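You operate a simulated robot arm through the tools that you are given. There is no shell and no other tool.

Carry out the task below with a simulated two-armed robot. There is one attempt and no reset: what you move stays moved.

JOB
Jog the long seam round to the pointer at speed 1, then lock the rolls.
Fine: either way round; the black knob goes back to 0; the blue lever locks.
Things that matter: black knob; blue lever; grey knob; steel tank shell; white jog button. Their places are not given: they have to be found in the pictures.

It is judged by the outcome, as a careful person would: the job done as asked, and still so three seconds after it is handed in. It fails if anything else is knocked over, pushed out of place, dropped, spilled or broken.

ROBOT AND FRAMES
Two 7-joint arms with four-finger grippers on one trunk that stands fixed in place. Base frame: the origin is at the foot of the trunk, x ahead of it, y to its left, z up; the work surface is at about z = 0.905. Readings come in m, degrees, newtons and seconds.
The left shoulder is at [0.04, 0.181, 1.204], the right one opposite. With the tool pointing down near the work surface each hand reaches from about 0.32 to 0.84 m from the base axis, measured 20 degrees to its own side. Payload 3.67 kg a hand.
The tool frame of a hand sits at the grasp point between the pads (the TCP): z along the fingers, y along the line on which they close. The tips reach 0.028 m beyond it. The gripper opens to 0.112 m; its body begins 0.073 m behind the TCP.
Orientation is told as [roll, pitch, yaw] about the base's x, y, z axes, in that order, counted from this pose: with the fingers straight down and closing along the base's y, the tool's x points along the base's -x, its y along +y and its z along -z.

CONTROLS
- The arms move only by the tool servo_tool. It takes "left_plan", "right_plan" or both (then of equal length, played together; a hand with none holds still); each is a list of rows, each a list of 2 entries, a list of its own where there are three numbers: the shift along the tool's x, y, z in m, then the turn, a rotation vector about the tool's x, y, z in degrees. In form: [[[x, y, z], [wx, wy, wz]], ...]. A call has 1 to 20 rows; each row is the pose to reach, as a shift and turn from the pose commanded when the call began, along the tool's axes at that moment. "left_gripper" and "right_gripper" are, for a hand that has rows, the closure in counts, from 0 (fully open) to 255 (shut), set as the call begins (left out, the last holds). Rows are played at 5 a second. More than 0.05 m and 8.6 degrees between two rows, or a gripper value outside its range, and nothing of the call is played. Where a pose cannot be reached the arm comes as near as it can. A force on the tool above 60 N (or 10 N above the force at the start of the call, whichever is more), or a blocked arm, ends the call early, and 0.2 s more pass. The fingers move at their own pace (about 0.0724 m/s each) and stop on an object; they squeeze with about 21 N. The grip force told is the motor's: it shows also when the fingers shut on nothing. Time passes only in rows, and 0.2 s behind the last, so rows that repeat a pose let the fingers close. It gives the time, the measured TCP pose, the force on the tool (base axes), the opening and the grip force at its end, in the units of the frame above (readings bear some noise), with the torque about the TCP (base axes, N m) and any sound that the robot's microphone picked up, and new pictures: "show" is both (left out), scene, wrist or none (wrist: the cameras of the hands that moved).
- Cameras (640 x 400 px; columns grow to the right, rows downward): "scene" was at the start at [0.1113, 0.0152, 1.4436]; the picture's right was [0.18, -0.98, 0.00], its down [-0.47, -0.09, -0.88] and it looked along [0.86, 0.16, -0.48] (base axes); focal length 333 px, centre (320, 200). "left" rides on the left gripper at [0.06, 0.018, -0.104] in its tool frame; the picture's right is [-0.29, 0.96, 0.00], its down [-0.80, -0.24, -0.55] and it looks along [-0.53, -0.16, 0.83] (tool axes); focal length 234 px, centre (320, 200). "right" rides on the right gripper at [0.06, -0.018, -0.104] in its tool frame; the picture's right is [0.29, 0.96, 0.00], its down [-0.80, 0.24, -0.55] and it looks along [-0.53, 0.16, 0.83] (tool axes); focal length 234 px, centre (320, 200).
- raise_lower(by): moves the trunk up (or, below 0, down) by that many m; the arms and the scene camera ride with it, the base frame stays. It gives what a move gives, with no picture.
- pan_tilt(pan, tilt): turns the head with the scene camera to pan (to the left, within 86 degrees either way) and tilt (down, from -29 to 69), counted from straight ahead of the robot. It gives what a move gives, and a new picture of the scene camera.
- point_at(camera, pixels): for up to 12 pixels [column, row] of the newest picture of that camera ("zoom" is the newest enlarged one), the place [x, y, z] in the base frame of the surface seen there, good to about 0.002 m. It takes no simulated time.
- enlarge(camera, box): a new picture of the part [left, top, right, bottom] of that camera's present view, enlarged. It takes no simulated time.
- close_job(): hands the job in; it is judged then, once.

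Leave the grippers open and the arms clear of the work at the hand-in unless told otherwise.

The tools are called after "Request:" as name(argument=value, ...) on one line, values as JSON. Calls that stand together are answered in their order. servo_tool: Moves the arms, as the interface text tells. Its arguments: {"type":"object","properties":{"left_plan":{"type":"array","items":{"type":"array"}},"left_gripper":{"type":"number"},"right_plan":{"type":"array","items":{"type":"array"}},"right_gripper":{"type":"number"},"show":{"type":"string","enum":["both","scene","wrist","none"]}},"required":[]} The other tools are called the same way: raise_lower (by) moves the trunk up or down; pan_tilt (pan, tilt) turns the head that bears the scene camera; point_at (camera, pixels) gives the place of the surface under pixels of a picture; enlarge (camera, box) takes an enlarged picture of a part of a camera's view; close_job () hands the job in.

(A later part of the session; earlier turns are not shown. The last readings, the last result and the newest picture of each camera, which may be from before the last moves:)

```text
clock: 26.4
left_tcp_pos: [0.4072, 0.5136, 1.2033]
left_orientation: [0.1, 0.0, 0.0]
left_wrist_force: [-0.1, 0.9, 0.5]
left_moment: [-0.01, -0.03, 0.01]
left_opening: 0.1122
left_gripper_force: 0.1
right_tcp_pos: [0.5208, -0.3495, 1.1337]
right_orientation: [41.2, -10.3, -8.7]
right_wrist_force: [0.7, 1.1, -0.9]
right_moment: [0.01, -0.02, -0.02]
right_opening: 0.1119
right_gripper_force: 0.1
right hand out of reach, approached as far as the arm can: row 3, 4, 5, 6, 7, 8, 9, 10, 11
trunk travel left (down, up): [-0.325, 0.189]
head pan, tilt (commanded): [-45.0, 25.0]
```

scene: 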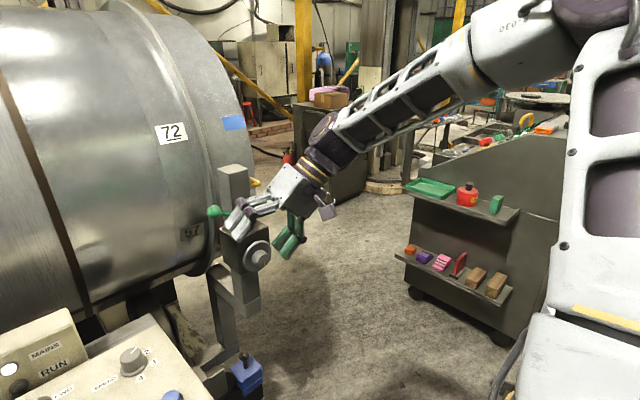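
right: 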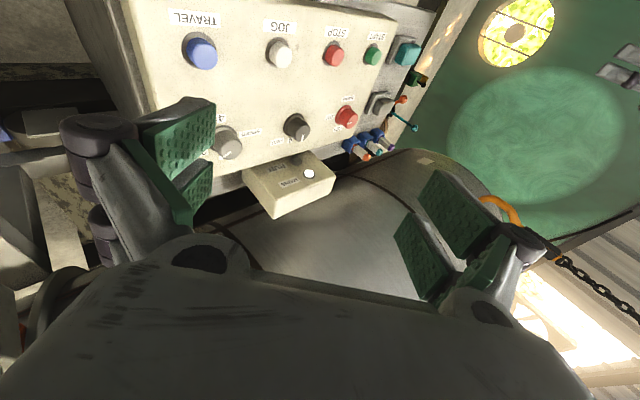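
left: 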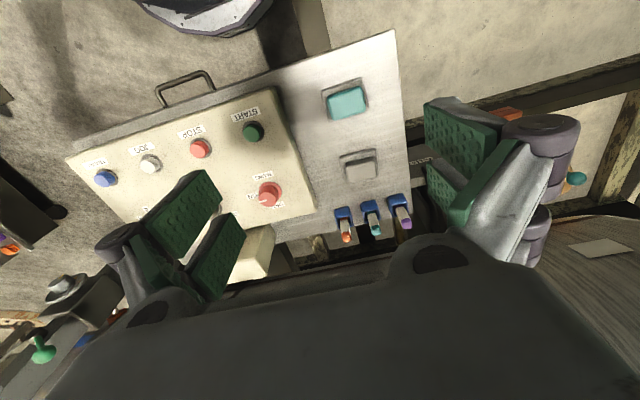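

The wrist is straight in line with the forearm at its bend limit. I'll unwind it by going back via the orientation that worked before (pitch -50°, yaw -30°), pulling back a little from the post.

Request:
servo_tool(right_plan=[[[0.0055, 0.0036, -0.0057], [5.57, -4.98, 0.43]], [[0.011, 0.0072, -0.0113], [11.1, -9.96, 0.87]], [[0.0165, 0.0109, -0.017], [16.7, -14.9, 1.3]], [[0.022, 0.0145, -0.0227], [22.3, -19.9, 1.73]], [[0.0275, 0.0181, -0.0283], [27.8, -24.9, 2.17]], [[0.033, 0.0217, -0.034], [33.4, -29.9, 2.6]], [[0.0385, 0.0254, -0.0397], [39.0, -34.8, 3.03]], [[0.044, 0.029, -0.0453], [44.5, -39.8, 3.47]], [[0.0495, 0.0326, -0.051], [50.1, -44.8, 3.9]]], show="scene")

```text
clock: 28.4
left_tcp_pos: [0.4078, 0.5142, 1.2033]
left_orientation: [0.0, 0.1, 0.0]
left_wrist_force: [0.5, 1.0, -0.2]
left_moment: [-0.01, 0.02, -0.04]
left_opening: 0.1119
left_gripper_force: 0.1
right_tcp_pos: [0.4622, -0.3527, 1.1808]
right_orientation: [-0.2, -49.9, -30.0]
right_wrist_force: [0.7, 0.5, -0.8]
right_moment: [0.01, -0.05, 0.02]
right_opening: 0.1119
right_gripper_force: 0.1
right hand out of reach, approached as far as the arm can: row 1, 2, 3, 4, 5, 6
trunk travel left (down, up): [-0.325, 0.189]
head pan, tilt (commanded): [-45.0, 25.0]
```

scene: 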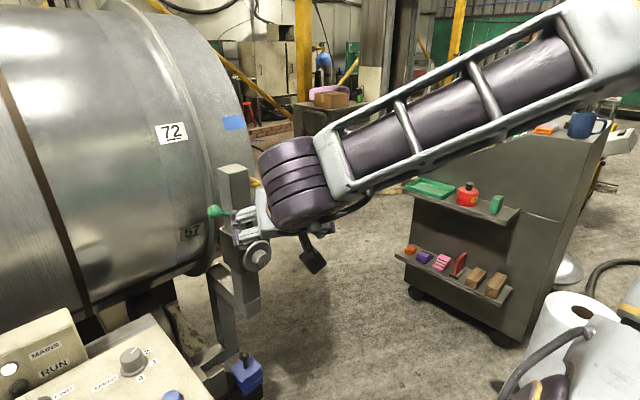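

Recovered. Now back to fingers straight down at about (0.46,-0.30,1.25).

Request:
servo_tool(right_plan=[[[-0.0047, 0.0054, -0.008], [-1.64, 6.1, -3.51]], [[-0.0094, 0.0108, -0.016], [-3.28, 12.2, -7.03]], [[-0.0141, 0.0162, -0.0241], [-4.91, 18.3, -10.5]], [[-0.0188, 0.0217, -0.0321], [-6.55, 24.4, -14.05]], [[-0.0234, 0.0271, -0.0401], [-8.19, 30.5, -17.6]], [[-0.0281, 0.0325, -0.0482], [-9.83, 36.6, -21.1]], [[-0.0328, 0.0379, -0.0562], [-11.5, 42.7, -24.6]], [[-0.0375, 0.0433, -0.0642], [-13.1, 48.8, -28.1]]], show="both")

Request:
pan_tilt(pan=0, tilt=40)

```text
clock: 30.1
left_tcp_pos: [0.4065, 0.5139, 1.203]
left_orientation: [-0.1, 0.0, 0.0]
left_wrist_force: [0.3, 0.2, 0.5]
left_moment: [0.01, 0.03, 0.03]
left_opening: 0.112
left_gripper_force: 0.2
right_tcp_pos: [0.4629, -0.3021, 1.249]
right_orientation: [0.1, 0.0, 0.1]
right_wrist_force: [-0.1, 0.2, -0.8]
right_moment: [0.0, 0.06, -0.01]
right_opening: 0.1121
right_gripper_force: 0.1
trunk travel left (down, up): [-0.325, 0.189]
head pan, tilt (commanded): [-45.0, 25.0]
```

scene: 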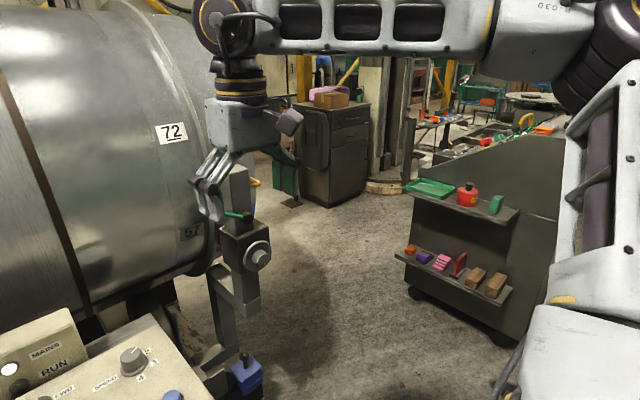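
right: 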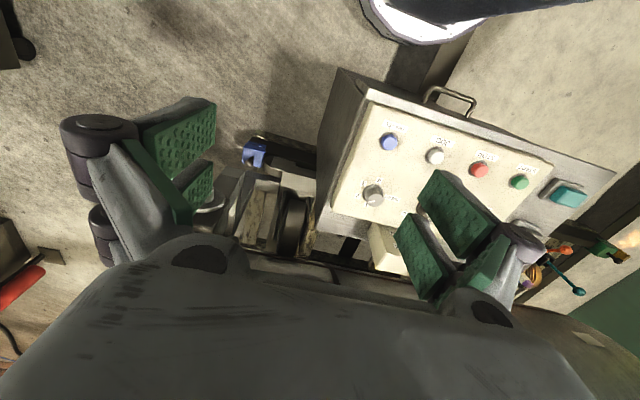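

```text
clock: 31.3
left_tcp_pos: [0.4069, 0.514, 1.2023]
left_orientation: [0.0, 0.0, 0.1]
left_wrist_force: [0.4, 0.1, 0.2]
left_moment: [-0.02, 0.01, -0.01]
left_opening: 0.112
left_gripper_force: 0.1
right_tcp_pos: [0.4623, -0.303, 1.2498]
right_orientation: [0.0, -0.1, 0.0]
right_wrist_force: [-0.1, 0.5, 0.3]
right_moment: [0.0, 0.0, 0.0]
right_opening: 0.112
right_gripper_force: 0.1
trunk travel left (down, up): [-0.325, 0.189]
head pan, tilt (commanded): [0.0, 40.0]
```

scene: 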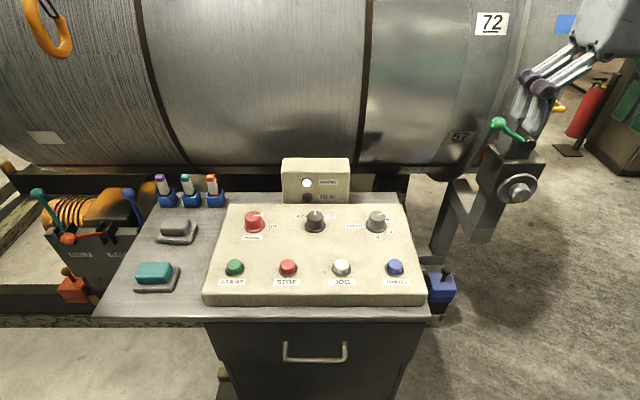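

Right arm is back. Now I enlarge the console's knobs and get their places.

Request:
enlarge(camera="scene", box=[285, 195, 415, 285])

Request:
point_at(camera="zoom", pixels=[[145, 105], [145, 150], [448, 100], [448, 160], [275, 325], [275, 350], [540, 325], [10, 320], [320, 220], [320, 380], [60, 220], [600, 220]])

```text
4.44 times, centred on (350, 240) of scene
```

zoom: 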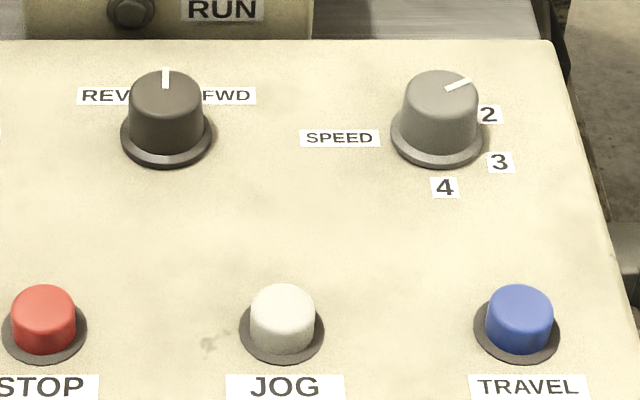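

```text
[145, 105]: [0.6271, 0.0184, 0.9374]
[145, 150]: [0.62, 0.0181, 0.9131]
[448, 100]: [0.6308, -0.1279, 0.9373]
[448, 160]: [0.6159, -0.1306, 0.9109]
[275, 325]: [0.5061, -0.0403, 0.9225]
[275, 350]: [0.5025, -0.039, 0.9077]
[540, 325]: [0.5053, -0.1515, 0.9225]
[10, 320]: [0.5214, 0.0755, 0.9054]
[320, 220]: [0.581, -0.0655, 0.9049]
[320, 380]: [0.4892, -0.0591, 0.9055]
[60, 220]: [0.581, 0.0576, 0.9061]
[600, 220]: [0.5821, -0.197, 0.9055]
```

Console face is flat at z≈0.905, knob tops z≈0.937, JOG top z≈0.922. The grey pointer seems between "1" (hidden) and "2". I'll put the right hand's camera right over the grey knob (TCP (0.632,-0.127,1.10)), and check the hook and levers' places.

Request:
point_at(camera="scene", pixels=[[66, 42], [55, 15], [130, 192], [68, 238], [37, 195], [140, 222], [80, 255], [120, 255], [30, 8]])

Request:
servo_tool(right_plan=[[[-0.0243, 0.0251, 0.0214], [0, 0, 0]], [[-0.0486, 0.0503, 0.0429], [0, 0, 0]], [[-0.0729, 0.0754, 0.0643], [0, 0, 0]], [[-0.0971, 0.1006, 0.0857], [0, 0, 0]], [[-0.1214, 0.1257, 0.1071], [0, 0, 0]], [[-0.1457, 0.1509, 0.1286], [0, 0, 0]], [[-0.17, 0.176, 0.15], [0, 0, 0]]], show="wrist")

```text
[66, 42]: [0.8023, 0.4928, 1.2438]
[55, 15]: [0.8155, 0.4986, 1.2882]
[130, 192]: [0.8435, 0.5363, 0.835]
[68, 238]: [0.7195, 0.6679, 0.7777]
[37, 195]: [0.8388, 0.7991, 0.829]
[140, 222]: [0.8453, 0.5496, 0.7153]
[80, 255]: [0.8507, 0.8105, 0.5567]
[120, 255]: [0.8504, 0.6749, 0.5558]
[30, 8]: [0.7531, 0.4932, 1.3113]
```

```text
clock: 32.9
left_tcp_pos: [0.4081, 0.5129, 1.2037]
left_orientation: [-0.1, 0.1, -0.1]
left_wrist_force: [-0.5, -0.4, 0.1]
left_moment: [0.01, 0.06, 0.0]
left_opening: 0.1121
left_gripper_force: 0.1
right_tcp_pos: [0.6178, -0.1433, 1.0997]
right_orientation: [0.0, -0.2, -0.1]
right_wrist_force: [-0.1, 0.4, -0.6]
right_moment: [0.04, 0.05, -0.01]
right_opening: 0.1117
right_gripper_force: 0.0
right hand out of reach, approached as far as the arm can: row 7
trunk travel left (down, up): [-0.325, 0.189]
head pan, tilt (commanded): [0.0, 40.0]
```

right: 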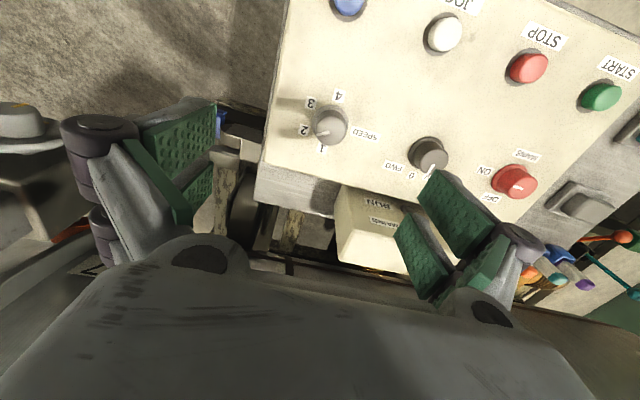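

The right view now shows the grey knob at (330,125) with labels 1–4 around it and the black knob at (428,155). I'll enlarge.

Request:
enlarge(camera="right", box=[270, 70, 390, 180])

Request:
enlarge(camera="right", box=[370, 100, 490, 210])

```text
3.64 times, centred on (330, 125) of right
```

zoom: 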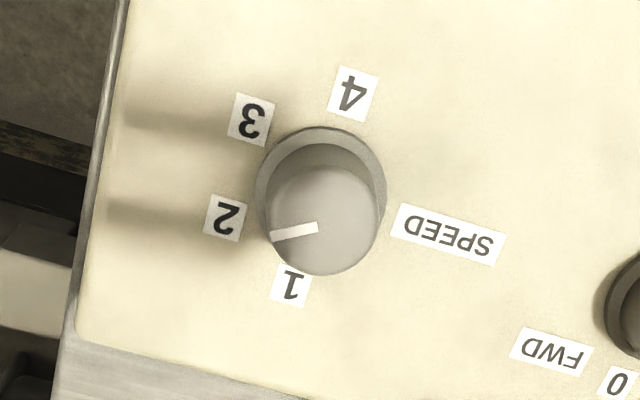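

```text
3.64 times, centred on (430, 155) of right
```

zoom: 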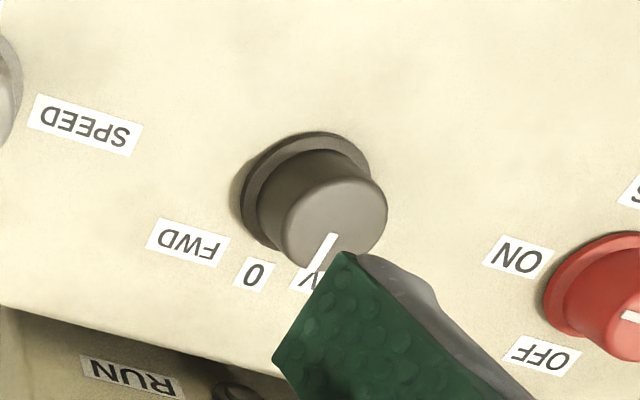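

The grey knob's mark points at 2 (labels 1–4 go clockwise in 60° steps, 1 straight ahead). So it needs 60° counter-clockwise. The black knob is at 0. Now I measure centres and label places precisely.

Request:
point_at(camera="right", pixels=[[322, 151], [304, 130], [311, 103], [339, 96], [330, 129], [320, 134], [416, 168], [398, 167], [381, 179], [432, 160], [429, 164], [444, 33]])

Request:
enlarge(camera="scene", box=[260, 40, 520, 260])

```text
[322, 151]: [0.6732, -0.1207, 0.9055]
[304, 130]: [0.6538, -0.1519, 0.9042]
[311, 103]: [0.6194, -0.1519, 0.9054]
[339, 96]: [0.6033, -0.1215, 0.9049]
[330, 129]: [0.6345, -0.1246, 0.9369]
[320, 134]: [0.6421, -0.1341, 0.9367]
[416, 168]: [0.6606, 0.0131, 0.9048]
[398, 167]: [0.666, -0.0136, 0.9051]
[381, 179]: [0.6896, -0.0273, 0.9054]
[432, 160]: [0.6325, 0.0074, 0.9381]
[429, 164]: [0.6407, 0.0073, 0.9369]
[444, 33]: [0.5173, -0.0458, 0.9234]
```

```text
1.82 times, centred on (390, 150) of scene
```

zoom: 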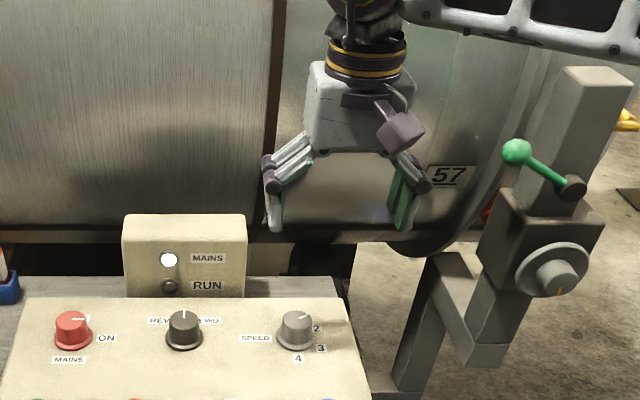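

Grey knob centre ≈ (0.638,-0.122), black ≈ (0.638,0.009). The right arm reported a limit short of this spot, so I want to see its elbow posture.

Request:
pan_tilt(pan=-35, tilt=15)

```text
clock: 33.9
left_tcp_pos: [0.4067, 0.5139, 1.2044]
left_orientation: [0.0, 0.0, -0.1]
left_wrist_force: [0.3, -1.0, 0.3]
left_moment: [0.01, -0.01, -0.01]
left_opening: 0.1122
left_gripper_force: 0.1
right_tcp_pos: [0.6175, -0.143, 1.0998]
right_orientation: [0.1, -0.1, 0.0]
right_wrist_force: [0.0, 1.0, 0.6]
right_moment: [-0.01, -0.03, 0.01]
right_opening: 0.112
right_gripper_force: 0.0
trunk travel left (down, up): [-0.325, 0.189]
head pan, tilt (commanded): [-35.0, 15.0]
```

scene: 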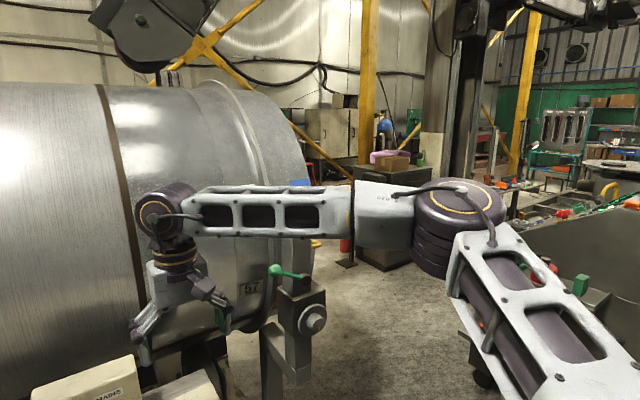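

The posture looks normal (elbow out right, forearm level). I'll simply retry the remaining bit: +0.014 in x and +0.016 in y.

Request:
servo_tool(right_plan=[[[-0.007, 0.008, 0], [0, 0, 0]], [[-0.02, 0.021, 0], [0, 0, 0]]], show="wrist")

```text
clock: 34.5
left_tcp_pos: [0.4063, 0.5138, 1.2029]
left_orientation: [0.0, -0.1, 0.0]
left_wrist_force: [-0.6, -0.5, -0.2]
left_moment: [-0.01, 0.03, 0.01]
left_opening: 0.1123
left_gripper_force: 0.0
right_tcp_pos: [0.6157, -0.1434, 1.1]
right_orientation: [0.0, -0.1, 0.0]
right_wrist_force: [0.4, -0.9, 0.1]
right_moment: [-0.01, 0.01, -0.02]
right_opening: 0.1121
right_gripper_force: 0.1
right hand out of reach, approached as far as the arm can: row 1, 2
trunk travel left (down, up): [-0.325, 0.189]
head pan, tilt (commanded): [-35.0, 15.0]
```

right: 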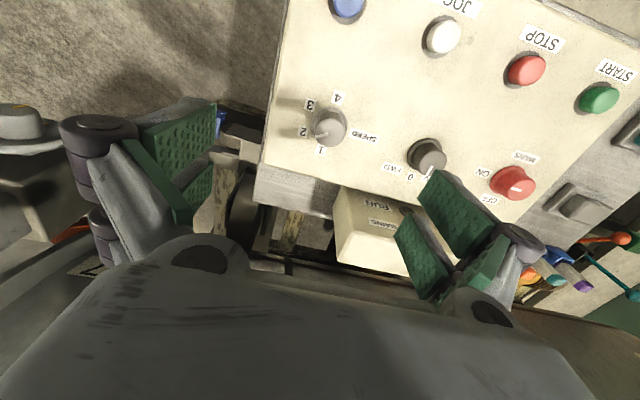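

That's a real joint limit. It may be the wrist-yaw joint, so I'll try the same spot with the hand yawed (first +24° about vertical), which also matters for turning the knob.

Request:
servo_tool(right_plan=[[[0, 0, 0], [0, 0, -8]], [[0, 0, 0], [0, 0, -16]], [[0, 0, 0], [0, 0, -24]], [[-0.01, 0.01, 0], [0, 0, -24]], [[-0.02, 0.021, 0], [0, 0, -24]]], show="none")

```text
clock: 35.7
left_tcp_pos: [0.4056, 0.5144, 1.2037]
left_orientation: [0.1, 0.0, 0.0]
left_wrist_force: [0.1, 0.5, -0.3]
left_moment: [-0.01, 0.01, 0.03]
left_opening: 0.1116
left_gripper_force: 0.2
right_tcp_pos: [0.615, -0.1422, 1.1]
right_orientation: [0.0, -0.1, 24.1]
right_wrist_force: [-0.9, -0.1, 0.4]
right_moment: [-0.03, 0.02, 0.01]
right_opening: 0.1119
right_gripper_force: 0.0
right hand out of reach, approached as far as the arm can: row 4, 5
trunk travel left (down, up): [-0.325, 0.189]
head pan, tilt (commanded): [-35.0, 15.0]
```

Yaw is free but the position is still limited, so it's a posture limit (elbow too high). I'll lift the hand to z≈1.25, go over the spot there, and then try coming down.

Request:
servo_tool(right_plan=[[[0, 0, -0.04], [0, 0, 6]], [[0, 0, -0.08], [0, 0, 12]], [[0, 0, -0.12], [0, 0, 18]], [[0, 0, -0.15], [0, 0, 24]], [[-0.015, 0.005, -0.15], [0, 0, 24]], [[-0.0291, 0.0089, -0.15], [0, 0, 24]]], show="none")

```text
clock: 37.1
left_tcp_pos: [0.4051, 0.5141, 1.203]
left_orientation: [0.0, 0.0, 0.1]
left_wrist_force: [0.0, -0.2, -0.8]
left_moment: [0.01, 0.02, 0.01]
left_opening: 0.1121
left_gripper_force: 0.0
right_tcp_pos: [0.6053, -0.1754, 1.2495]
right_orientation: [-0.1, -0.1, 0.0]
right_wrist_force: [0.0, 0.1, -0.6]
right_moment: [0.02, 0.02, -0.01]
right_opening: 0.112
right_gripper_force: 0.1
right hand out of reach, approached as far as the arm can: row 2, 3, 4, 5, 6
trunk travel left (down, up): [-0.325, 0.189]
head pan, tilt (commanded): [-35.0, 15.0]
```

Higher is even worse. I'll re-posture the arm: pull back and roll the hand so the fingers point right (roll -60°), which should push the elbow down, then return.

Request:
servo_tool(right_plan=[[[0.025, -0.025, 0], [6, 0, 0]], [[0.05, -0.05, 0], [12, 0, 0]], [[0.075, -0.075, 0], [18, 0, 0]], [[0.1, -0.1, 0], [24, 0, 0]], [[0.1, -0.1, 0], [30, 0, 0]], [[0.1, -0.1, 0], [36, 0, 0]], [[0.1, -0.1, 0], [42, 0, 0]], [[0.1, -0.1, 0], [48, 0, 0]], [[0.1, -0.1, 0], [54, 0, 0]], [[0.1, -0.1, 0], [60, 0, 0]]], show="scene")

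```text
clock: 39.3
left_tcp_pos: [0.4075, 0.5143, 1.205]
left_orientation: [0.0, 0.0, 0.1]
left_wrist_force: [0.1, 0.3, 0.2]
left_moment: [-0.02, -0.02, 0.0]
left_opening: 0.1121
left_gripper_force: 0.0
right_tcp_pos: [0.4853, -0.3468, 1.2228]
right_orientation: [-59.3, -0.4, 0.9]
right_wrist_force: [0.5, -0.2, 0.1]
right_moment: [0.0, -0.01, -0.01]
right_opening: 0.1118
right_gripper_force: 0.0
right hand out of reach, approached as far as the arm can: row 8, 9, 10
trunk travel left (down, up): [-0.325, 0.189]
head pan, tilt (commanded): [-35.0, 15.0]
```

scene: 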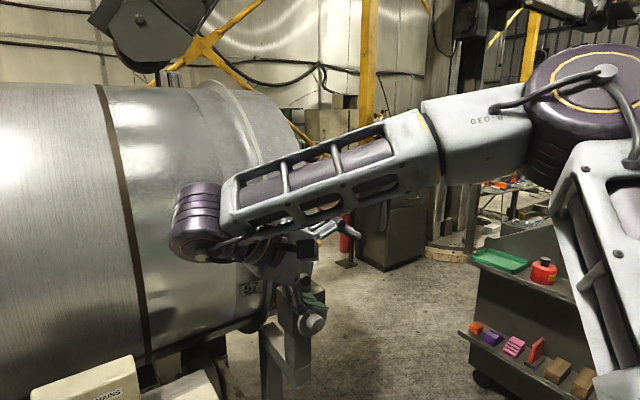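

The elbow still sits high. Since the limit relaxes with lower height, the knob at z≈0.94 may well be within reach. I'll roll the hand back to straight down first.

Request:
servo_tool(right_plan=[[[0, 0, 0], [-7.4, 0, 0]], [[0, 0, 0], [-14.8, 0, 0]], [[0, 0, 0], [-22.2, 0, 0]], [[0, 0, 0], [-29.6, 0, 0]], [[0, 0, 0], [-37, 0, 0]], [[0, 0, 0], [-44.5, 0, 0]], [[0, 0, 0], [-52, 0, 0]], [[0, 0, 0], [-59.3, 0.4, 0.5]]], show="scene")

```text
clock: 41.1
left_tcp_pos: [0.4056, 0.5137, 1.2036]
left_orientation: [0.1, 0.0, 0.0]
left_wrist_force: [-0.2, 0.5, 0.9]
left_moment: [0.01, 0.02, 0.01]
left_opening: 0.1123
left_gripper_force: 0.0
right_tcp_pos: [0.4863, -0.348, 1.2218]
right_orientation: [-0.5, 0.1, -0.7]
right_wrist_force: [0.2, -0.1, -0.5]
right_moment: [0.01, 0.04, -0.01]
right_opening: 0.112
right_gripper_force: 0.0
trunk travel left (down, up): [-0.325, 0.189]
head pan, tilt (commanded): [-35.0, 15.0]
```

scene: 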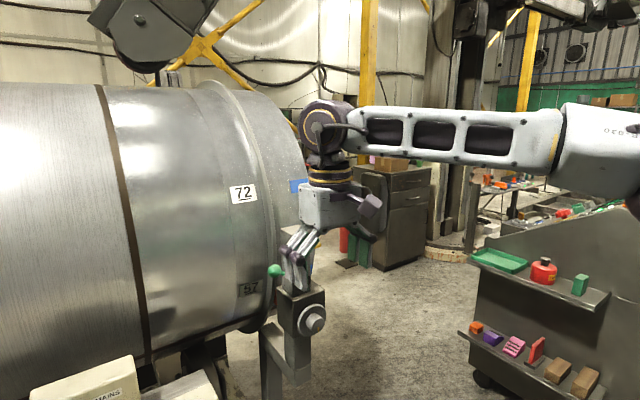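

Forearm level again, fingers down. I'll now go low toward the knob: to (0.60,-0.16,1.02), still above the knobs (tips at 0.99).

Request:
servo_tool(right_plan=[[[-0.0163, 0.0269, 0.0286], [-0.5, -0.1, -0.7]], [[-0.0326, 0.0537, 0.0571], [-0.5, -0.1, -0.7]], [[-0.0489, 0.0806, 0.0857], [-0.5, -0.1, -0.7]], [[-0.0651, 0.1074, 0.1143], [-0.5, -0.1, -0.7]], [[-0.0814, 0.1343, 0.1429], [-0.5, -0.1, -0.7]], [[-0.0977, 0.1611, 0.1714], [-0.5, -0.1, -0.7]], [[-0.114, 0.188, 0.2], [-0.5, -0.1, -0.7]]], show="wrist")

```text
clock: 42.7
left_tcp_pos: [0.4085, 0.5139, 1.2023]
left_orientation: [-0.1, 0.1, 0.0]
left_wrist_force: [0.1, 0.0, -0.1]
left_moment: [-0.02, 0.01, -0.02]
left_opening: 0.1117
left_gripper_force: 0.0
right_tcp_pos: [0.6039, -0.1617, 1.0195]
right_orientation: [-0.1, -0.1, -0.1]
right_wrist_force: [0.1, 0.4, 1.0]
right_moment: [-0.01, 0.04, 0.01]
right_opening: 0.1122
right_gripper_force: 0.0
trunk travel left (down, up): [-0.325, 0.189]
head pan, tilt (commanded): [-35.0, 15.0]
```

right: 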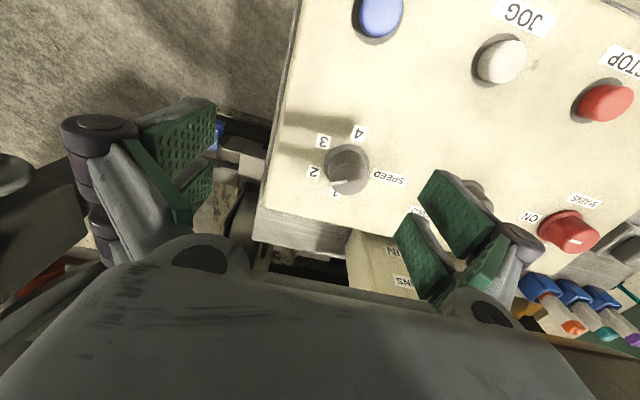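

Good, no limit there. I check the lamp riser's corner next to the fingers before moving over the knob.

Request:
point_at(camera="right", pixels=[[352, 240], [356, 228], [395, 262], [349, 285], [347, 176], [335, 194], [313, 172], [323, 142], [359, 132], [345, 165], [500, 58], [330, 230]])

Request:
enlarge(camera="right", box=[290, 110, 430, 220])

```text
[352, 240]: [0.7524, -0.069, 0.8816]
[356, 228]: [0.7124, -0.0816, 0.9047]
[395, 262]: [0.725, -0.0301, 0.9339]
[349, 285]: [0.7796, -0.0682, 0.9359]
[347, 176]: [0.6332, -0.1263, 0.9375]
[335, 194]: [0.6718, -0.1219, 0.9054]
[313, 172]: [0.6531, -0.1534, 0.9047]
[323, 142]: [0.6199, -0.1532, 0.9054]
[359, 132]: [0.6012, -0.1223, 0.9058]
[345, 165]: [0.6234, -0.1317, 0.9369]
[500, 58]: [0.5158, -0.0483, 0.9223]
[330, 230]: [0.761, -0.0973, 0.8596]
```

```text
3.64 times, centred on (360, 165) of right
```

zoom: 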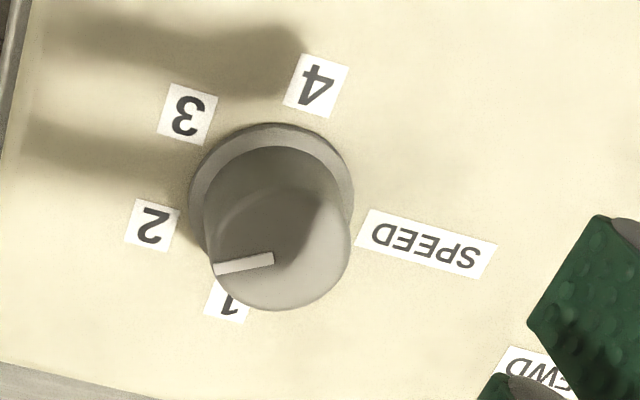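

Grey knob centre: (0.6365,-0.1225); riser front at x≈0.725, y from -0.068. I'll go over the knob with yaw -30° and the gripper narrowed to about 0.07 m, still at z=1.02.

Request:
servo_tool(right_plan=[[[-0.008, 0.0098, 0], [0, 0, 7.5]], [[-0.0163, 0.0195, 0], [0, 0, 15]], [[-0.0245, 0.0293, 0], [0, 0, 22.5]], [[-0.0326, 0.0392, 0], [0, 0, 30]], [[-0.0326, 0.0392, 0], [0, 0, 30]]], right_gripper=96, show="wrist")

Request:
pan_tilt(pan=-8, tilt=38)

```text
clock: 43.9
left_tcp_pos: [0.4061, 0.5138, 1.2036]
left_orientation: [0.1, 0.0, 0.0]
left_wrist_force: [0.2, -0.7, -0.1]
left_moment: [0.0, 0.02, 0.03]
left_opening: 0.1119
left_gripper_force: 0.1
right_tcp_pos: [0.6094, -0.1468, 1.027]
right_orientation: [0.1, -0.2, -30.0]
right_wrist_force: [0.4, -1.0, -0.8]
right_moment: [0.01, -0.01, 0.02]
right_opening: 0.0698
right_gripper_force: 0.1
right hand out of reach, approached as far as the arm can: row 2, 3, 4, 5
trunk travel left (down, up): [-0.325, 0.189]
head pan, tilt (commanded): [-35.0, 15.0]
```

right: 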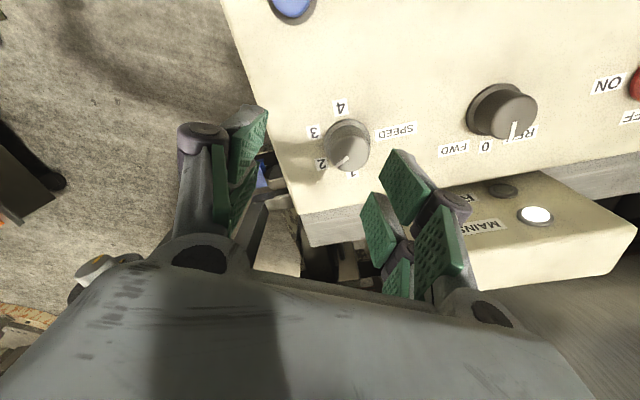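

```text
clock: 44.8
left_tcp_pos: [0.4055, 0.5146, 1.2039]
left_orientation: [0.0, 0.0, 0.0]
left_wrist_force: [-0.2, -0.4, 0.1]
left_moment: [-0.03, -0.01, -0.05]
left_opening: 0.1119
left_gripper_force: 0.0
right_tcp_pos: [0.6108, -0.1468, 1.0267]
right_orientation: [0.1, -0.3, -29.9]
right_wrist_force: [1.5, 0.4, 0.0]
right_moment: [-0.02, -0.02, 0.03]
right_opening: 0.0696
right_gripper_force: 0.1
trunk travel left (down, up): [-0.325, 0.189]
head pan, tilt (commanded): [-8.0, 38.0]
```

scene: 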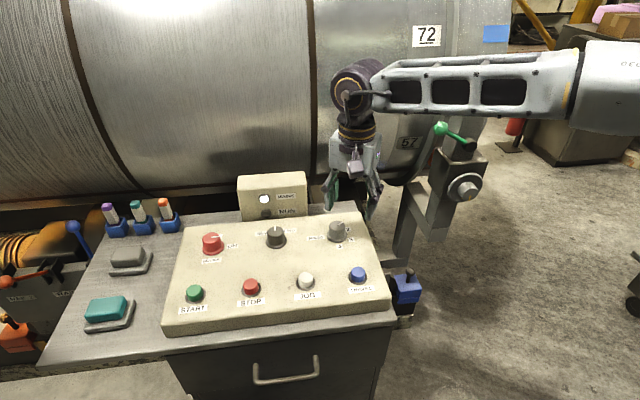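

At yaw -30° the right arm stops at (0.610,-0.147). Its posture is poor, so I'll use the left arm (untouched posture) for the knob and park the right arm back out of the way at about (0.42,-0.42,1.2).

Request:
servo_tool(right_plan=[[[0, 0, -0.03], [0, 0, -6]], [[0, 0, -0.06], [0, 0, -12]], [[0.03, 0, -0.1], [0, 0, -18]], [[0.06, -0.02, -0.13], [0, 0, -24]], [[0.09, -0.05, -0.15], [0, 0, -30]], [[0.12, -0.09, -0.16], [0, 0, -30]], [[0.14, -0.13, -0.17], [0, 0, -30]], [[0.17, -0.16, -0.17], [0, 0, -30]], [[0.2, -0.2, -0.17], [0, 0, -30]], [[0.22, -0.23, -0.17], [0, 0, -30]]], right_gripper=0, show="none")

Request:
servo_tool(left_plan=[[[-0.02, -0.045, 0], [0, 0, 0]], [[-0.04, -0.09, 0], [0, 0, 0]], [[-0.06, -0.135, 0], [0, 0, 0]], [[-0.08, -0.18, 0], [0, 0, 0]], [[-0.1, -0.225, 0], [0, 0, 0]], [[-0.115, -0.27, 0], [0, 0, 0]], [[-0.13, -0.315, 0.01], [0, 0, 0]], [[-0.145, -0.36, 0.02], [0, 0, 0]], [[-0.16, -0.405, 0.03], [0, 0, 0]], [[-0.175, -0.45, 0.04], [0, 0, 0]]], show="both")

```text
refused: row 6 steps farther than a row can; nothing moved
```

```text
clock: 47.0
left_tcp_pos: [0.5658, 0.1086, 1.1741]
left_orientation: [0.0, 0.1, 0.1]
left_wrist_force: [0.0, -0.3, 0.8]
left_moment: [0.01, 0.01, -0.01]
left_opening: 0.1117
left_gripper_force: 0.1
left hand out of reach, approached as far as the arm can: row 10
right_tcp_pos: [0.6115, -0.1474, 1.0257]
right_orientation: [-0.1, -0.1, -29.9]
right_wrist_force: [0.5, 0.1, 0.0]
right_moment: [-0.01, 0.05, -0.02]
right_opening: 0.0697
right_gripper_force: 0.1
trunk travel left (down, up): [-0.325, 0.189]
head pan, tilt (commanded): [-8.0, 38.0]
```

scene: 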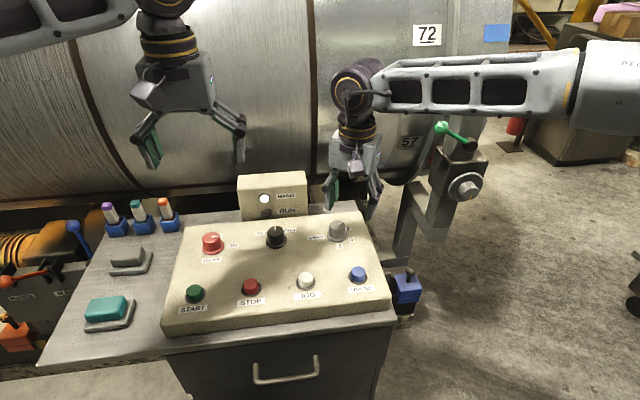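
left: 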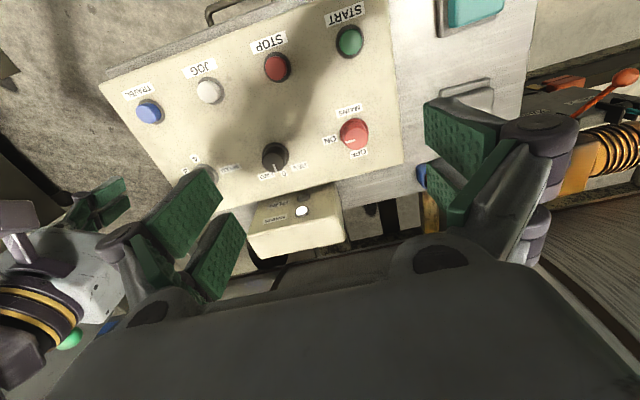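

The first call was refused (row too long), so only the left moved; the left arm too meets a limit inward near (0.566,0.109,1.174). Parking the right arm properly now: base shift (-0.17,-0.27,+0.15) in 9 rows, with yaw back to 0.

Request:
servo_tool(right_plan=[[[0.0014, -0.0354, -0.0167], [0, 0, -3.3]], [[0.0027, -0.0708, -0.0333], [0, 0, -6.7]], [[0.0041, -0.1063, -0.05], [0, 0, -10]], [[0.0054, -0.1417, -0.0667], [0, 0, -13.3]], [[0.0068, -0.1771, -0.0833], [0, 0, -16.7]], [[0.0081, -0.2125, -0.1], [0, 0, -20]], [[0.0095, -0.248, -0.1167], [0, 0, -23.3]], [[0.0108, -0.2834, -0.1333], [0, 0, -26.7]], [[0.0122, -0.3188, -0.15], [0, 0, -30]]], right_gripper=0, show="none")

```text
clock: 49.0
left_tcp_pos: [0.5629, 0.1084, 1.1766]
left_orientation: [0.2, -0.1, 0.1]
left_wrist_force: [-0.7, 0.4, -0.5]
left_moment: [0.02, -0.02, -0.01]
left_opening: 0.1119
left_gripper_force: 0.0
right_tcp_pos: [0.4372, -0.419, 1.1771]
right_orientation: [0.0, -0.2, 0.2]
right_wrist_force: [-0.5, 0.4, 0.0]
right_moment: [0.06, -0.02, 0.03]
right_opening: 0.112
right_gripper_force: 0.0
trunk travel left (down, up): [-0.325, 0.189]
head pan, tilt (commanded): [-8.0, 38.0]
```

Right arm is parked. I'll test whether the left hand gets farther inward when lower: to (0.56,0.05,1.03).

Request:
servo_tool(left_plan=[[[0, 0, 0.04], [0, 0, 0]], [[0, 0, 0.08], [0, 0, 0]], [[0, -0.02, 0.12], [0, 0, 0]], [[0, -0.04, 0.147], [0, 0, 0]], [[0, -0.06, 0.147], [0, 0, 0]]], show="none")

```text
clock: 50.2
left_tcp_pos: [0.5436, 0.091, 1.0334]
left_orientation: [0.0, -0.1, 0.1]
left_wrist_force: [-0.4, 0.1, 0.5]
left_moment: [0.02, 0.0, 0.03]
left_opening: 0.112
left_gripper_force: 0.1
left hand out of reach, approached as far as the arm can: row 3, 4, 5
right_tcp_pos: [0.4389, -0.4172, 1.1772]
right_orientation: [-0.1, -0.1, 0.0]
right_wrist_force: [0.3, 0.3, -0.4]
right_moment: [0.0, 0.03, -0.02]
right_opening: 0.112
right_gripper_force: 0.1
trunk travel left (down, up): [-0.325, 0.189]
head pan, tilt (commanded): [-8.0, 38.0]
```

Still limited. I'll test leaning the left hand: roll so that fingers point inward (25°), shifting the TCP 0.10 to the right while the wrist stays put.

Request:
servo_tool(left_plan=[[[0, -0.02, 0], [5, 0, 0]], [[0, -0.04, 0], [10, 0, 0]], [[0, -0.06, 0], [15, 0, 0]], [[0, -0.08, 0], [20, 0, 0]], [[0, -0.1, 0], [25, 0, 0]]], show="scene")

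```text
clock: 51.4
left_tcp_pos: [0.539, -0.0018, 1.0351]
left_orientation: [-25.1, 0.1, 0.1]
left_wrist_force: [0.2, 0.2, 0.0]
left_moment: [0.0, -0.04, -0.01]
left_opening: 0.1121
left_gripper_force: 0.0
left hand out of reach, approached as far as the arm can: row 2, 3, 4, 5
right_tcp_pos: [0.4385, -0.4166, 1.1781]
right_orientation: [-0.2, -0.1, 0.1]
right_wrist_force: [-0.4, -0.5, 0.2]
right_moment: [-0.01, -0.01, 0.0]
right_opening: 0.1122
right_gripper_force: 0.0
trunk travel left (down, up): [-0.325, 0.189]
head pan, tilt (commanded): [-8.0, 38.0]
```

scene: 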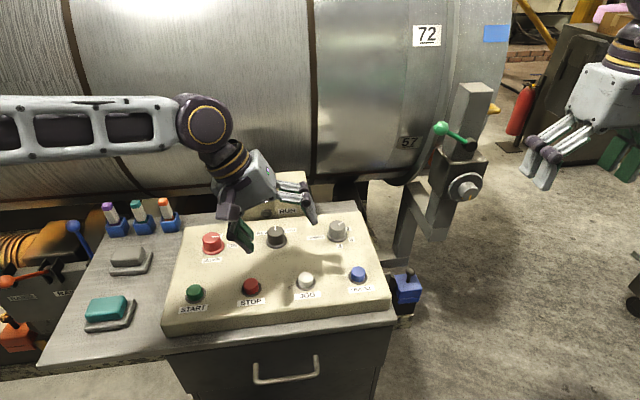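

Leaning works: the TCP is at (0.539,-0.002) with roll -25°. To understand the arm's geometry, I'll read out wrist and forearm places.

Request:
point_at(camera="scene", pixels=[[207, 122], [190, 110], [100, 125], [20, 128], [228, 160], [255, 180], [5, 100]])

Request:
pan_tilt(pan=40, tilt=20)

```text
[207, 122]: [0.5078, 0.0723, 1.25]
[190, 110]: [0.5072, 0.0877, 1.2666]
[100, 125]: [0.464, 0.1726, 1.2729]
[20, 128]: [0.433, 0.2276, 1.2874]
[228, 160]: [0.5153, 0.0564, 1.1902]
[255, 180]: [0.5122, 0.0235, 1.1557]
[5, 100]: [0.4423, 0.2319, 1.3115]
```

```text
clock: 52.5
left_tcp_pos: [0.5396, -0.0007, 1.0365]
left_orientation: [-24.9, 0.0, 0.1]
left_wrist_force: [0.8, -0.6, 0.1]
left_moment: [-0.01, -0.01, 0.0]
left_opening: 0.1119
left_gripper_force: 0.0
right_tcp_pos: [0.438, -0.4171, 1.1771]
right_orientation: [-0.2, -0.1, 0.2]
right_wrist_force: [0.6, 0.6, -0.1]
right_moment: [0.0, 0.0, 0.03]
right_opening: 0.1117
right_gripper_force: 0.0
trunk travel left (down, up): [-0.325, 0.189]
head pan, tilt (commanded): [40.0, 20.0]
```

scene: 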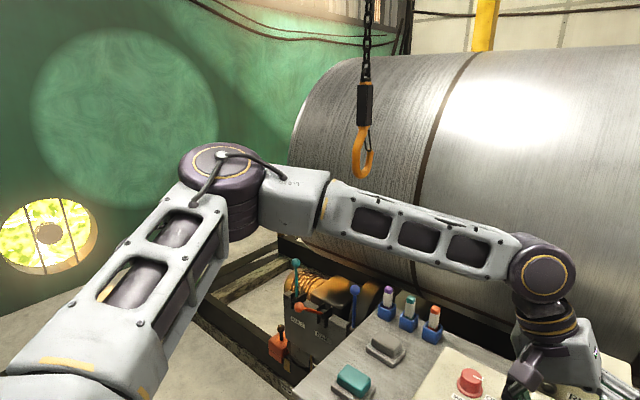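

I'll measure the elbow and wrist places in this view.

Request:
point_at(camera="scene", pixels=[[215, 160], [235, 215], [295, 195], [375, 220], [465, 250], [545, 275], [150, 290], [60, 360]])

```text
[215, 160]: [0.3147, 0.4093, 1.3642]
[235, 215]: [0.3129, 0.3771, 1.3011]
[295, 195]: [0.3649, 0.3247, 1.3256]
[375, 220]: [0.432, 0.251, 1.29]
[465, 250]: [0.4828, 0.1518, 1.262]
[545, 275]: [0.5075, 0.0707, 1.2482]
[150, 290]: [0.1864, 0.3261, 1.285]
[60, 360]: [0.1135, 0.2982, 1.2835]
```

The limit is the upper arm's inward swing, so central items need the hand leaned a bit. Plan: right arm for the grey knob and JOG with small leans, left arm for the black knob and blue lever. First I retract the left hand to about (0.44,0.35,1.19), upright, and test on the parked right hand whether it can yaw to -90°.

Request:
servo_tool(left_plan=[[[0.009, 0.023, -0.0258], [-2.3, 0, 0]], [[0.018, 0.046, -0.0516], [-4.5, 0, 0]], [[0.027, 0.069, -0.0774], [-6.8, 0, 0]], [[0.036, 0.092, -0.103], [-9.1, 0, 0]], [[0.045, 0.115, -0.129], [-11.4, 0, 0]], [[0.055, 0.138, -0.155], [-13.6, 0, 0]], [[0.064, 0.162, -0.181], [-15.9, 0, 0]], [[0.073, 0.185, -0.206], [-18.2, 0, 0]], [[0.082, 0.208, -0.232], [-20.5, 0, 0]], [[0.091, 0.231, -0.258], [-22.7, 0, 0]], [[0.1, 0.254, -0.284], [-25, 0, 0]]], right_plan=[[[0, 0, 0], [0, 0, 8.18]], [[0, 0, 0], [0, 0, 16.4]], [[0, 0, 0], [0, 0, 24.5]], [[0, 0, 0], [0, 0, 32.7]], [[0, 0, 0], [0, 0, 40.9]], [[0, 0, 0], [0, 0, 49.1]], [[0, 0, 0], [0, 0, 57.3]], [[0, 0, 0], [0, 0, 65.5]], [[0, 0, 0], [0, 0, 73.6]], [[0, 0, 0], [0, 0, 81.8]], [[0, 0, 0], [0, 0, 90]]], show="none")

Request:
pan_tilt(pan=0, tilt=35)

```text
clock: 55.0
left_tcp_pos: [0.4402, 0.3528, 1.186]
left_orientation: [0.1, 0.0, 0.0]
left_wrist_force: [-0.4, -0.1, 0.6]
left_moment: [-0.05, 0.0, 0.03]
left_opening: 0.1119
left_gripper_force: 0.0
right_tcp_pos: [0.4386, -0.4162, 1.1766]
right_orientation: [0.0, -0.3, -90.1]
right_wrist_force: [-0.8, 1.1, -0.5]
right_moment: [-0.02, 0.0, -0.01]
right_opening: 0.1119
right_gripper_force: 0.0
trunk travel left (down, up): [-0.325, 0.189]
head pan, tilt (commanded): [40.0, 20.0]
```

```text
clock: 56.0
left_tcp_pos: [0.4397, 0.3508, 1.1865]
left_orientation: [0.1, 0.0, 0.0]
left_wrist_force: [0.0, 0.9, 0.6]
left_moment: [-0.02, -0.01, 0.0]
left_opening: 0.1123
left_gripper_force: 0.0
right_tcp_pos: [0.4395, -0.4183, 1.1764]
right_orientation: [0.1, -0.2, -89.8]
right_wrist_force: [0.7, 0.7, 0.6]
right_moment: [-0.02, 0.0, -0.01]
right_opening: 0.112
right_gripper_force: 0.1
trunk travel left (down, up): [-0.325, 0.189]
head pan, tilt (commanded): [0.0, 35.0]
```

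scene: 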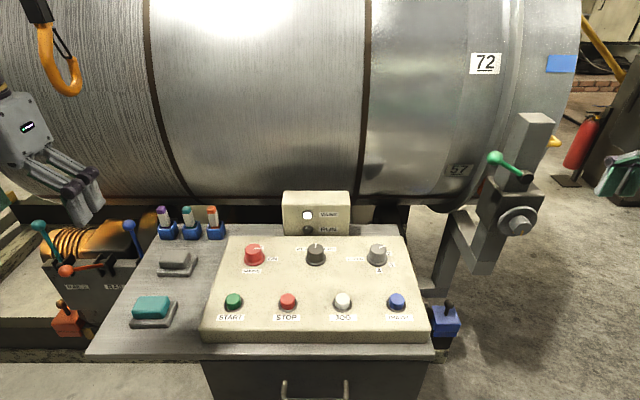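

Yaw -90° works. With the view clear, I zoom on the shell's lower edge and the levers for later.

Request:
enlarge(camera="scene", box=[340, 130, 500, 230])

Request:
enlarge(camera="scene", box=[150, 150, 310, 250])

Request:
enlarge(camera="scene", box=[280, 190, 420, 280])

```text
4.00 times, centred on (420, 180) of scene
```

zoom: 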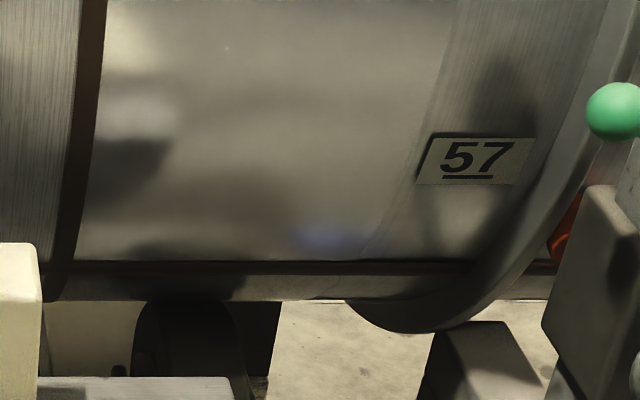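

```text
4.00 times, centred on (230, 200) of scene
```

zoom: 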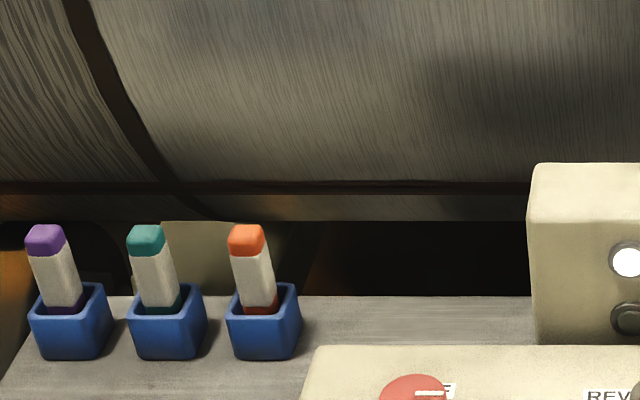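

```text
4.44 times, centred on (350, 235) of scene
```

zoom: 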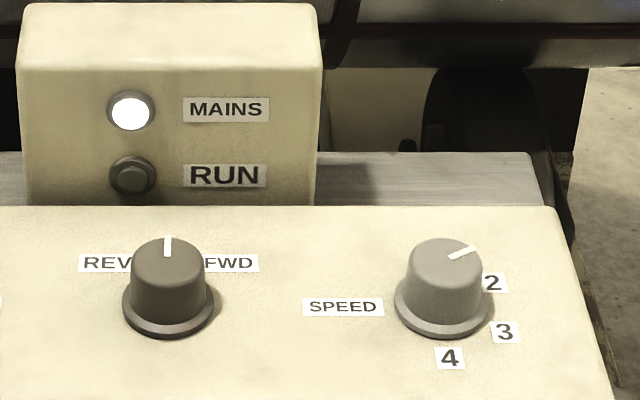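

The long seam is clearly visible: a dark reddish line along the whole shell bottom (scene row ≈197). Now the grey knob with the right hand: go above it at (0.6365,-0.1225,1.03), leaned 15° (fingers toward +y), yaw ≈ -115°, opening 0.07.

Request:
servo_tool(right_plan=[[[0.0329, 0.0219, 0.0163], [0.36, 1.64, 2.76]], [[0.0657, 0.0438, 0.0325], [0.73, 3.28, 5.52]], [[0.0986, 0.0657, 0.0488], [1.09, 4.92, 8.29]], [[0.1315, 0.0876, 0.0651], [1.45, 6.56, 11.05]], [[0.1643, 0.1094, 0.0813], [1.82, 8.2, 13.8]], [[0.1972, 0.1313, 0.0976], [2.18, 9.85, 16.6]], [[0.2301, 0.1532, 0.1139], [2.54, 11.5, 19.3]], [[0.2629, 0.1751, 0.1301], [2.91, 13.1, 22.1]], [[0.2958, 0.197, 0.1464], [3.27, 14.77, 24.86]]], right_gripper=96, show="both")

```text
clock: 58.0
left_tcp_pos: [0.4405, 0.3504, 1.1858]
left_orientation: [-0.1, 0.1, 0.0]
left_wrist_force: [0.3, -0.5, 0.4]
left_moment: [0.0, 0.03, -0.03]
left_opening: 0.1118
left_gripper_force: 0.1
right_tcp_pos: [0.6388, -0.1202, 1.0306]
right_orientation: [-6.4, 13.4, -115.8]
right_wrist_force: [-0.2, 0.2, 0.8]
right_moment: [-0.05, 0.02, 0.0]
right_opening: 0.0697
right_gripper_force: 0.1
trunk travel left (down, up): [-0.325, 0.189]
head pan, tilt (commanded): [0.0, 35.0]
```

scene: 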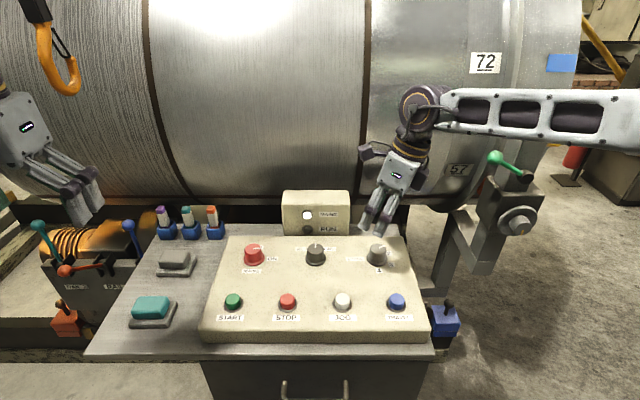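
right: 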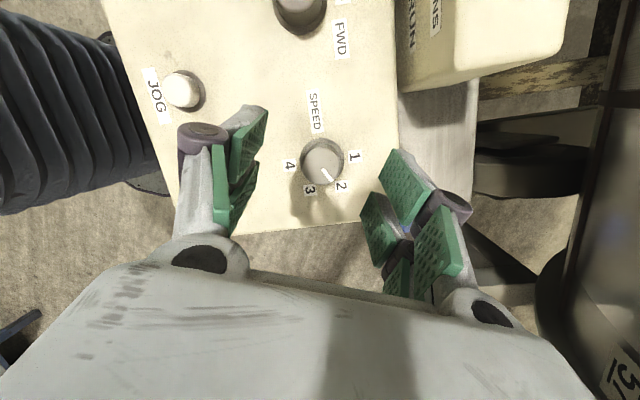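

No limit now: right TCP at (0.639,-0.120,1.031). In the wrist view the knob at (322,162) sits between the finger sides. I'll lower to TCP (0.6365,-0.128,0.946) so the tips straddle the knob just above the panel.

Request:
servo_tool(right_plan=[[[-0.0061, 0.0029, 0.02], [0, 0, 0]], [[-0.0123, 0.0057, 0.04], [0, 0, 0]], [[-0.0184, 0.0086, 0.06], [0, 0, 0]], [[-0.0245, 0.0114, 0.0797], [0, 0, 0]]], show="both")

```text
clock: 59.0
left_tcp_pos: [0.4402, 0.3501, 1.1863]
left_orientation: [0.0, 0.0, 0.0]
left_wrist_force: [0.7, 1.3, 0.5]
left_moment: [-0.03, 0.01, 0.0]
left_opening: 0.112
left_gripper_force: 0.1
right_tcp_pos: [0.6238, -0.1358, 0.9526]
right_orientation: [-6.3, 13.7, -115.5]
right_wrist_force: [-0.5, -0.1, -0.7]
right_moment: [-0.03, 0.02, -0.01]
right_opening: 0.0698
right_gripper_force: 0.0
right hand out of reach, approached as far as the arm can: row 1, 2, 3, 4
trunk travel left (down, up): [-0.325, 0.189]
head pan, tilt (commanded): [0.0, 35.0]
```

scene: 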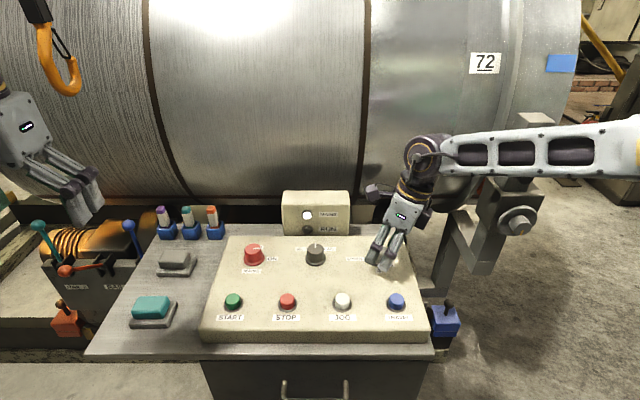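
right: 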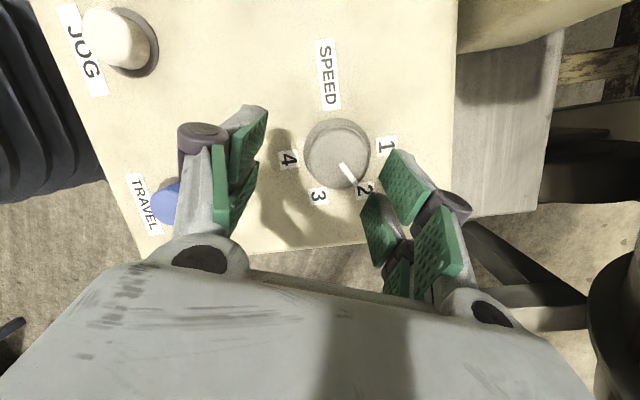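

Limit again at (0.624,-0.136,0.953), no contact. I'll lean a little more (5° roll, 6° pitch) to bring the tips centred over the knob at TCP (0.634,-0.130,0.946).

Request:
servo_tool(right_plan=[[[0.0026, 0.0026, 0], [-1.05, 2.33, -0.52]], [[0.0052, 0.0053, 0.001], [-2.1, 4.65, -1.03]], [[0.0078, 0.0079, 0.004], [-3.14, 6.98, -1.55]], [[0.0078, 0.0079, 0.0078], [-3.14, 6.98, -1.55]]], show="both")

```text
clock: 60.0
left_tcp_pos: [0.4415, 0.3499, 1.1858]
left_orientation: [0.0, 0.1, -0.1]
left_wrist_force: [0.0, 0.2, -1.3]
left_moment: [0.0, -0.03, 0.01]
left_opening: 0.1121
left_gripper_force: 0.0
right_tcp_pos: [0.6341, -0.1307, 0.9456]
right_orientation: [-3.0, 20.6, -114.7]
right_wrist_force: [0.7, 0.3, 0.4]
right_moment: [0.0, -0.01, -0.01]
right_opening: 0.0698
right_gripper_force: 0.1
trunk travel left (down, up): [-0.325, 0.189]
head pan, tilt (commanded): [0.0, 35.0]
```

scene: 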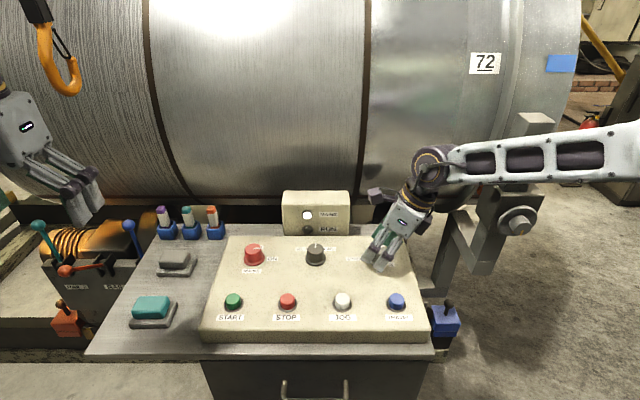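
right: 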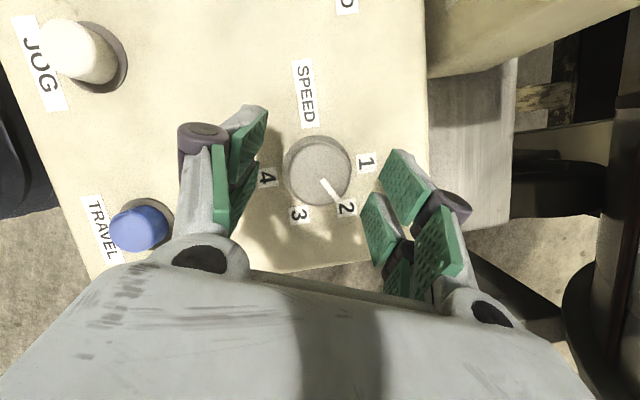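

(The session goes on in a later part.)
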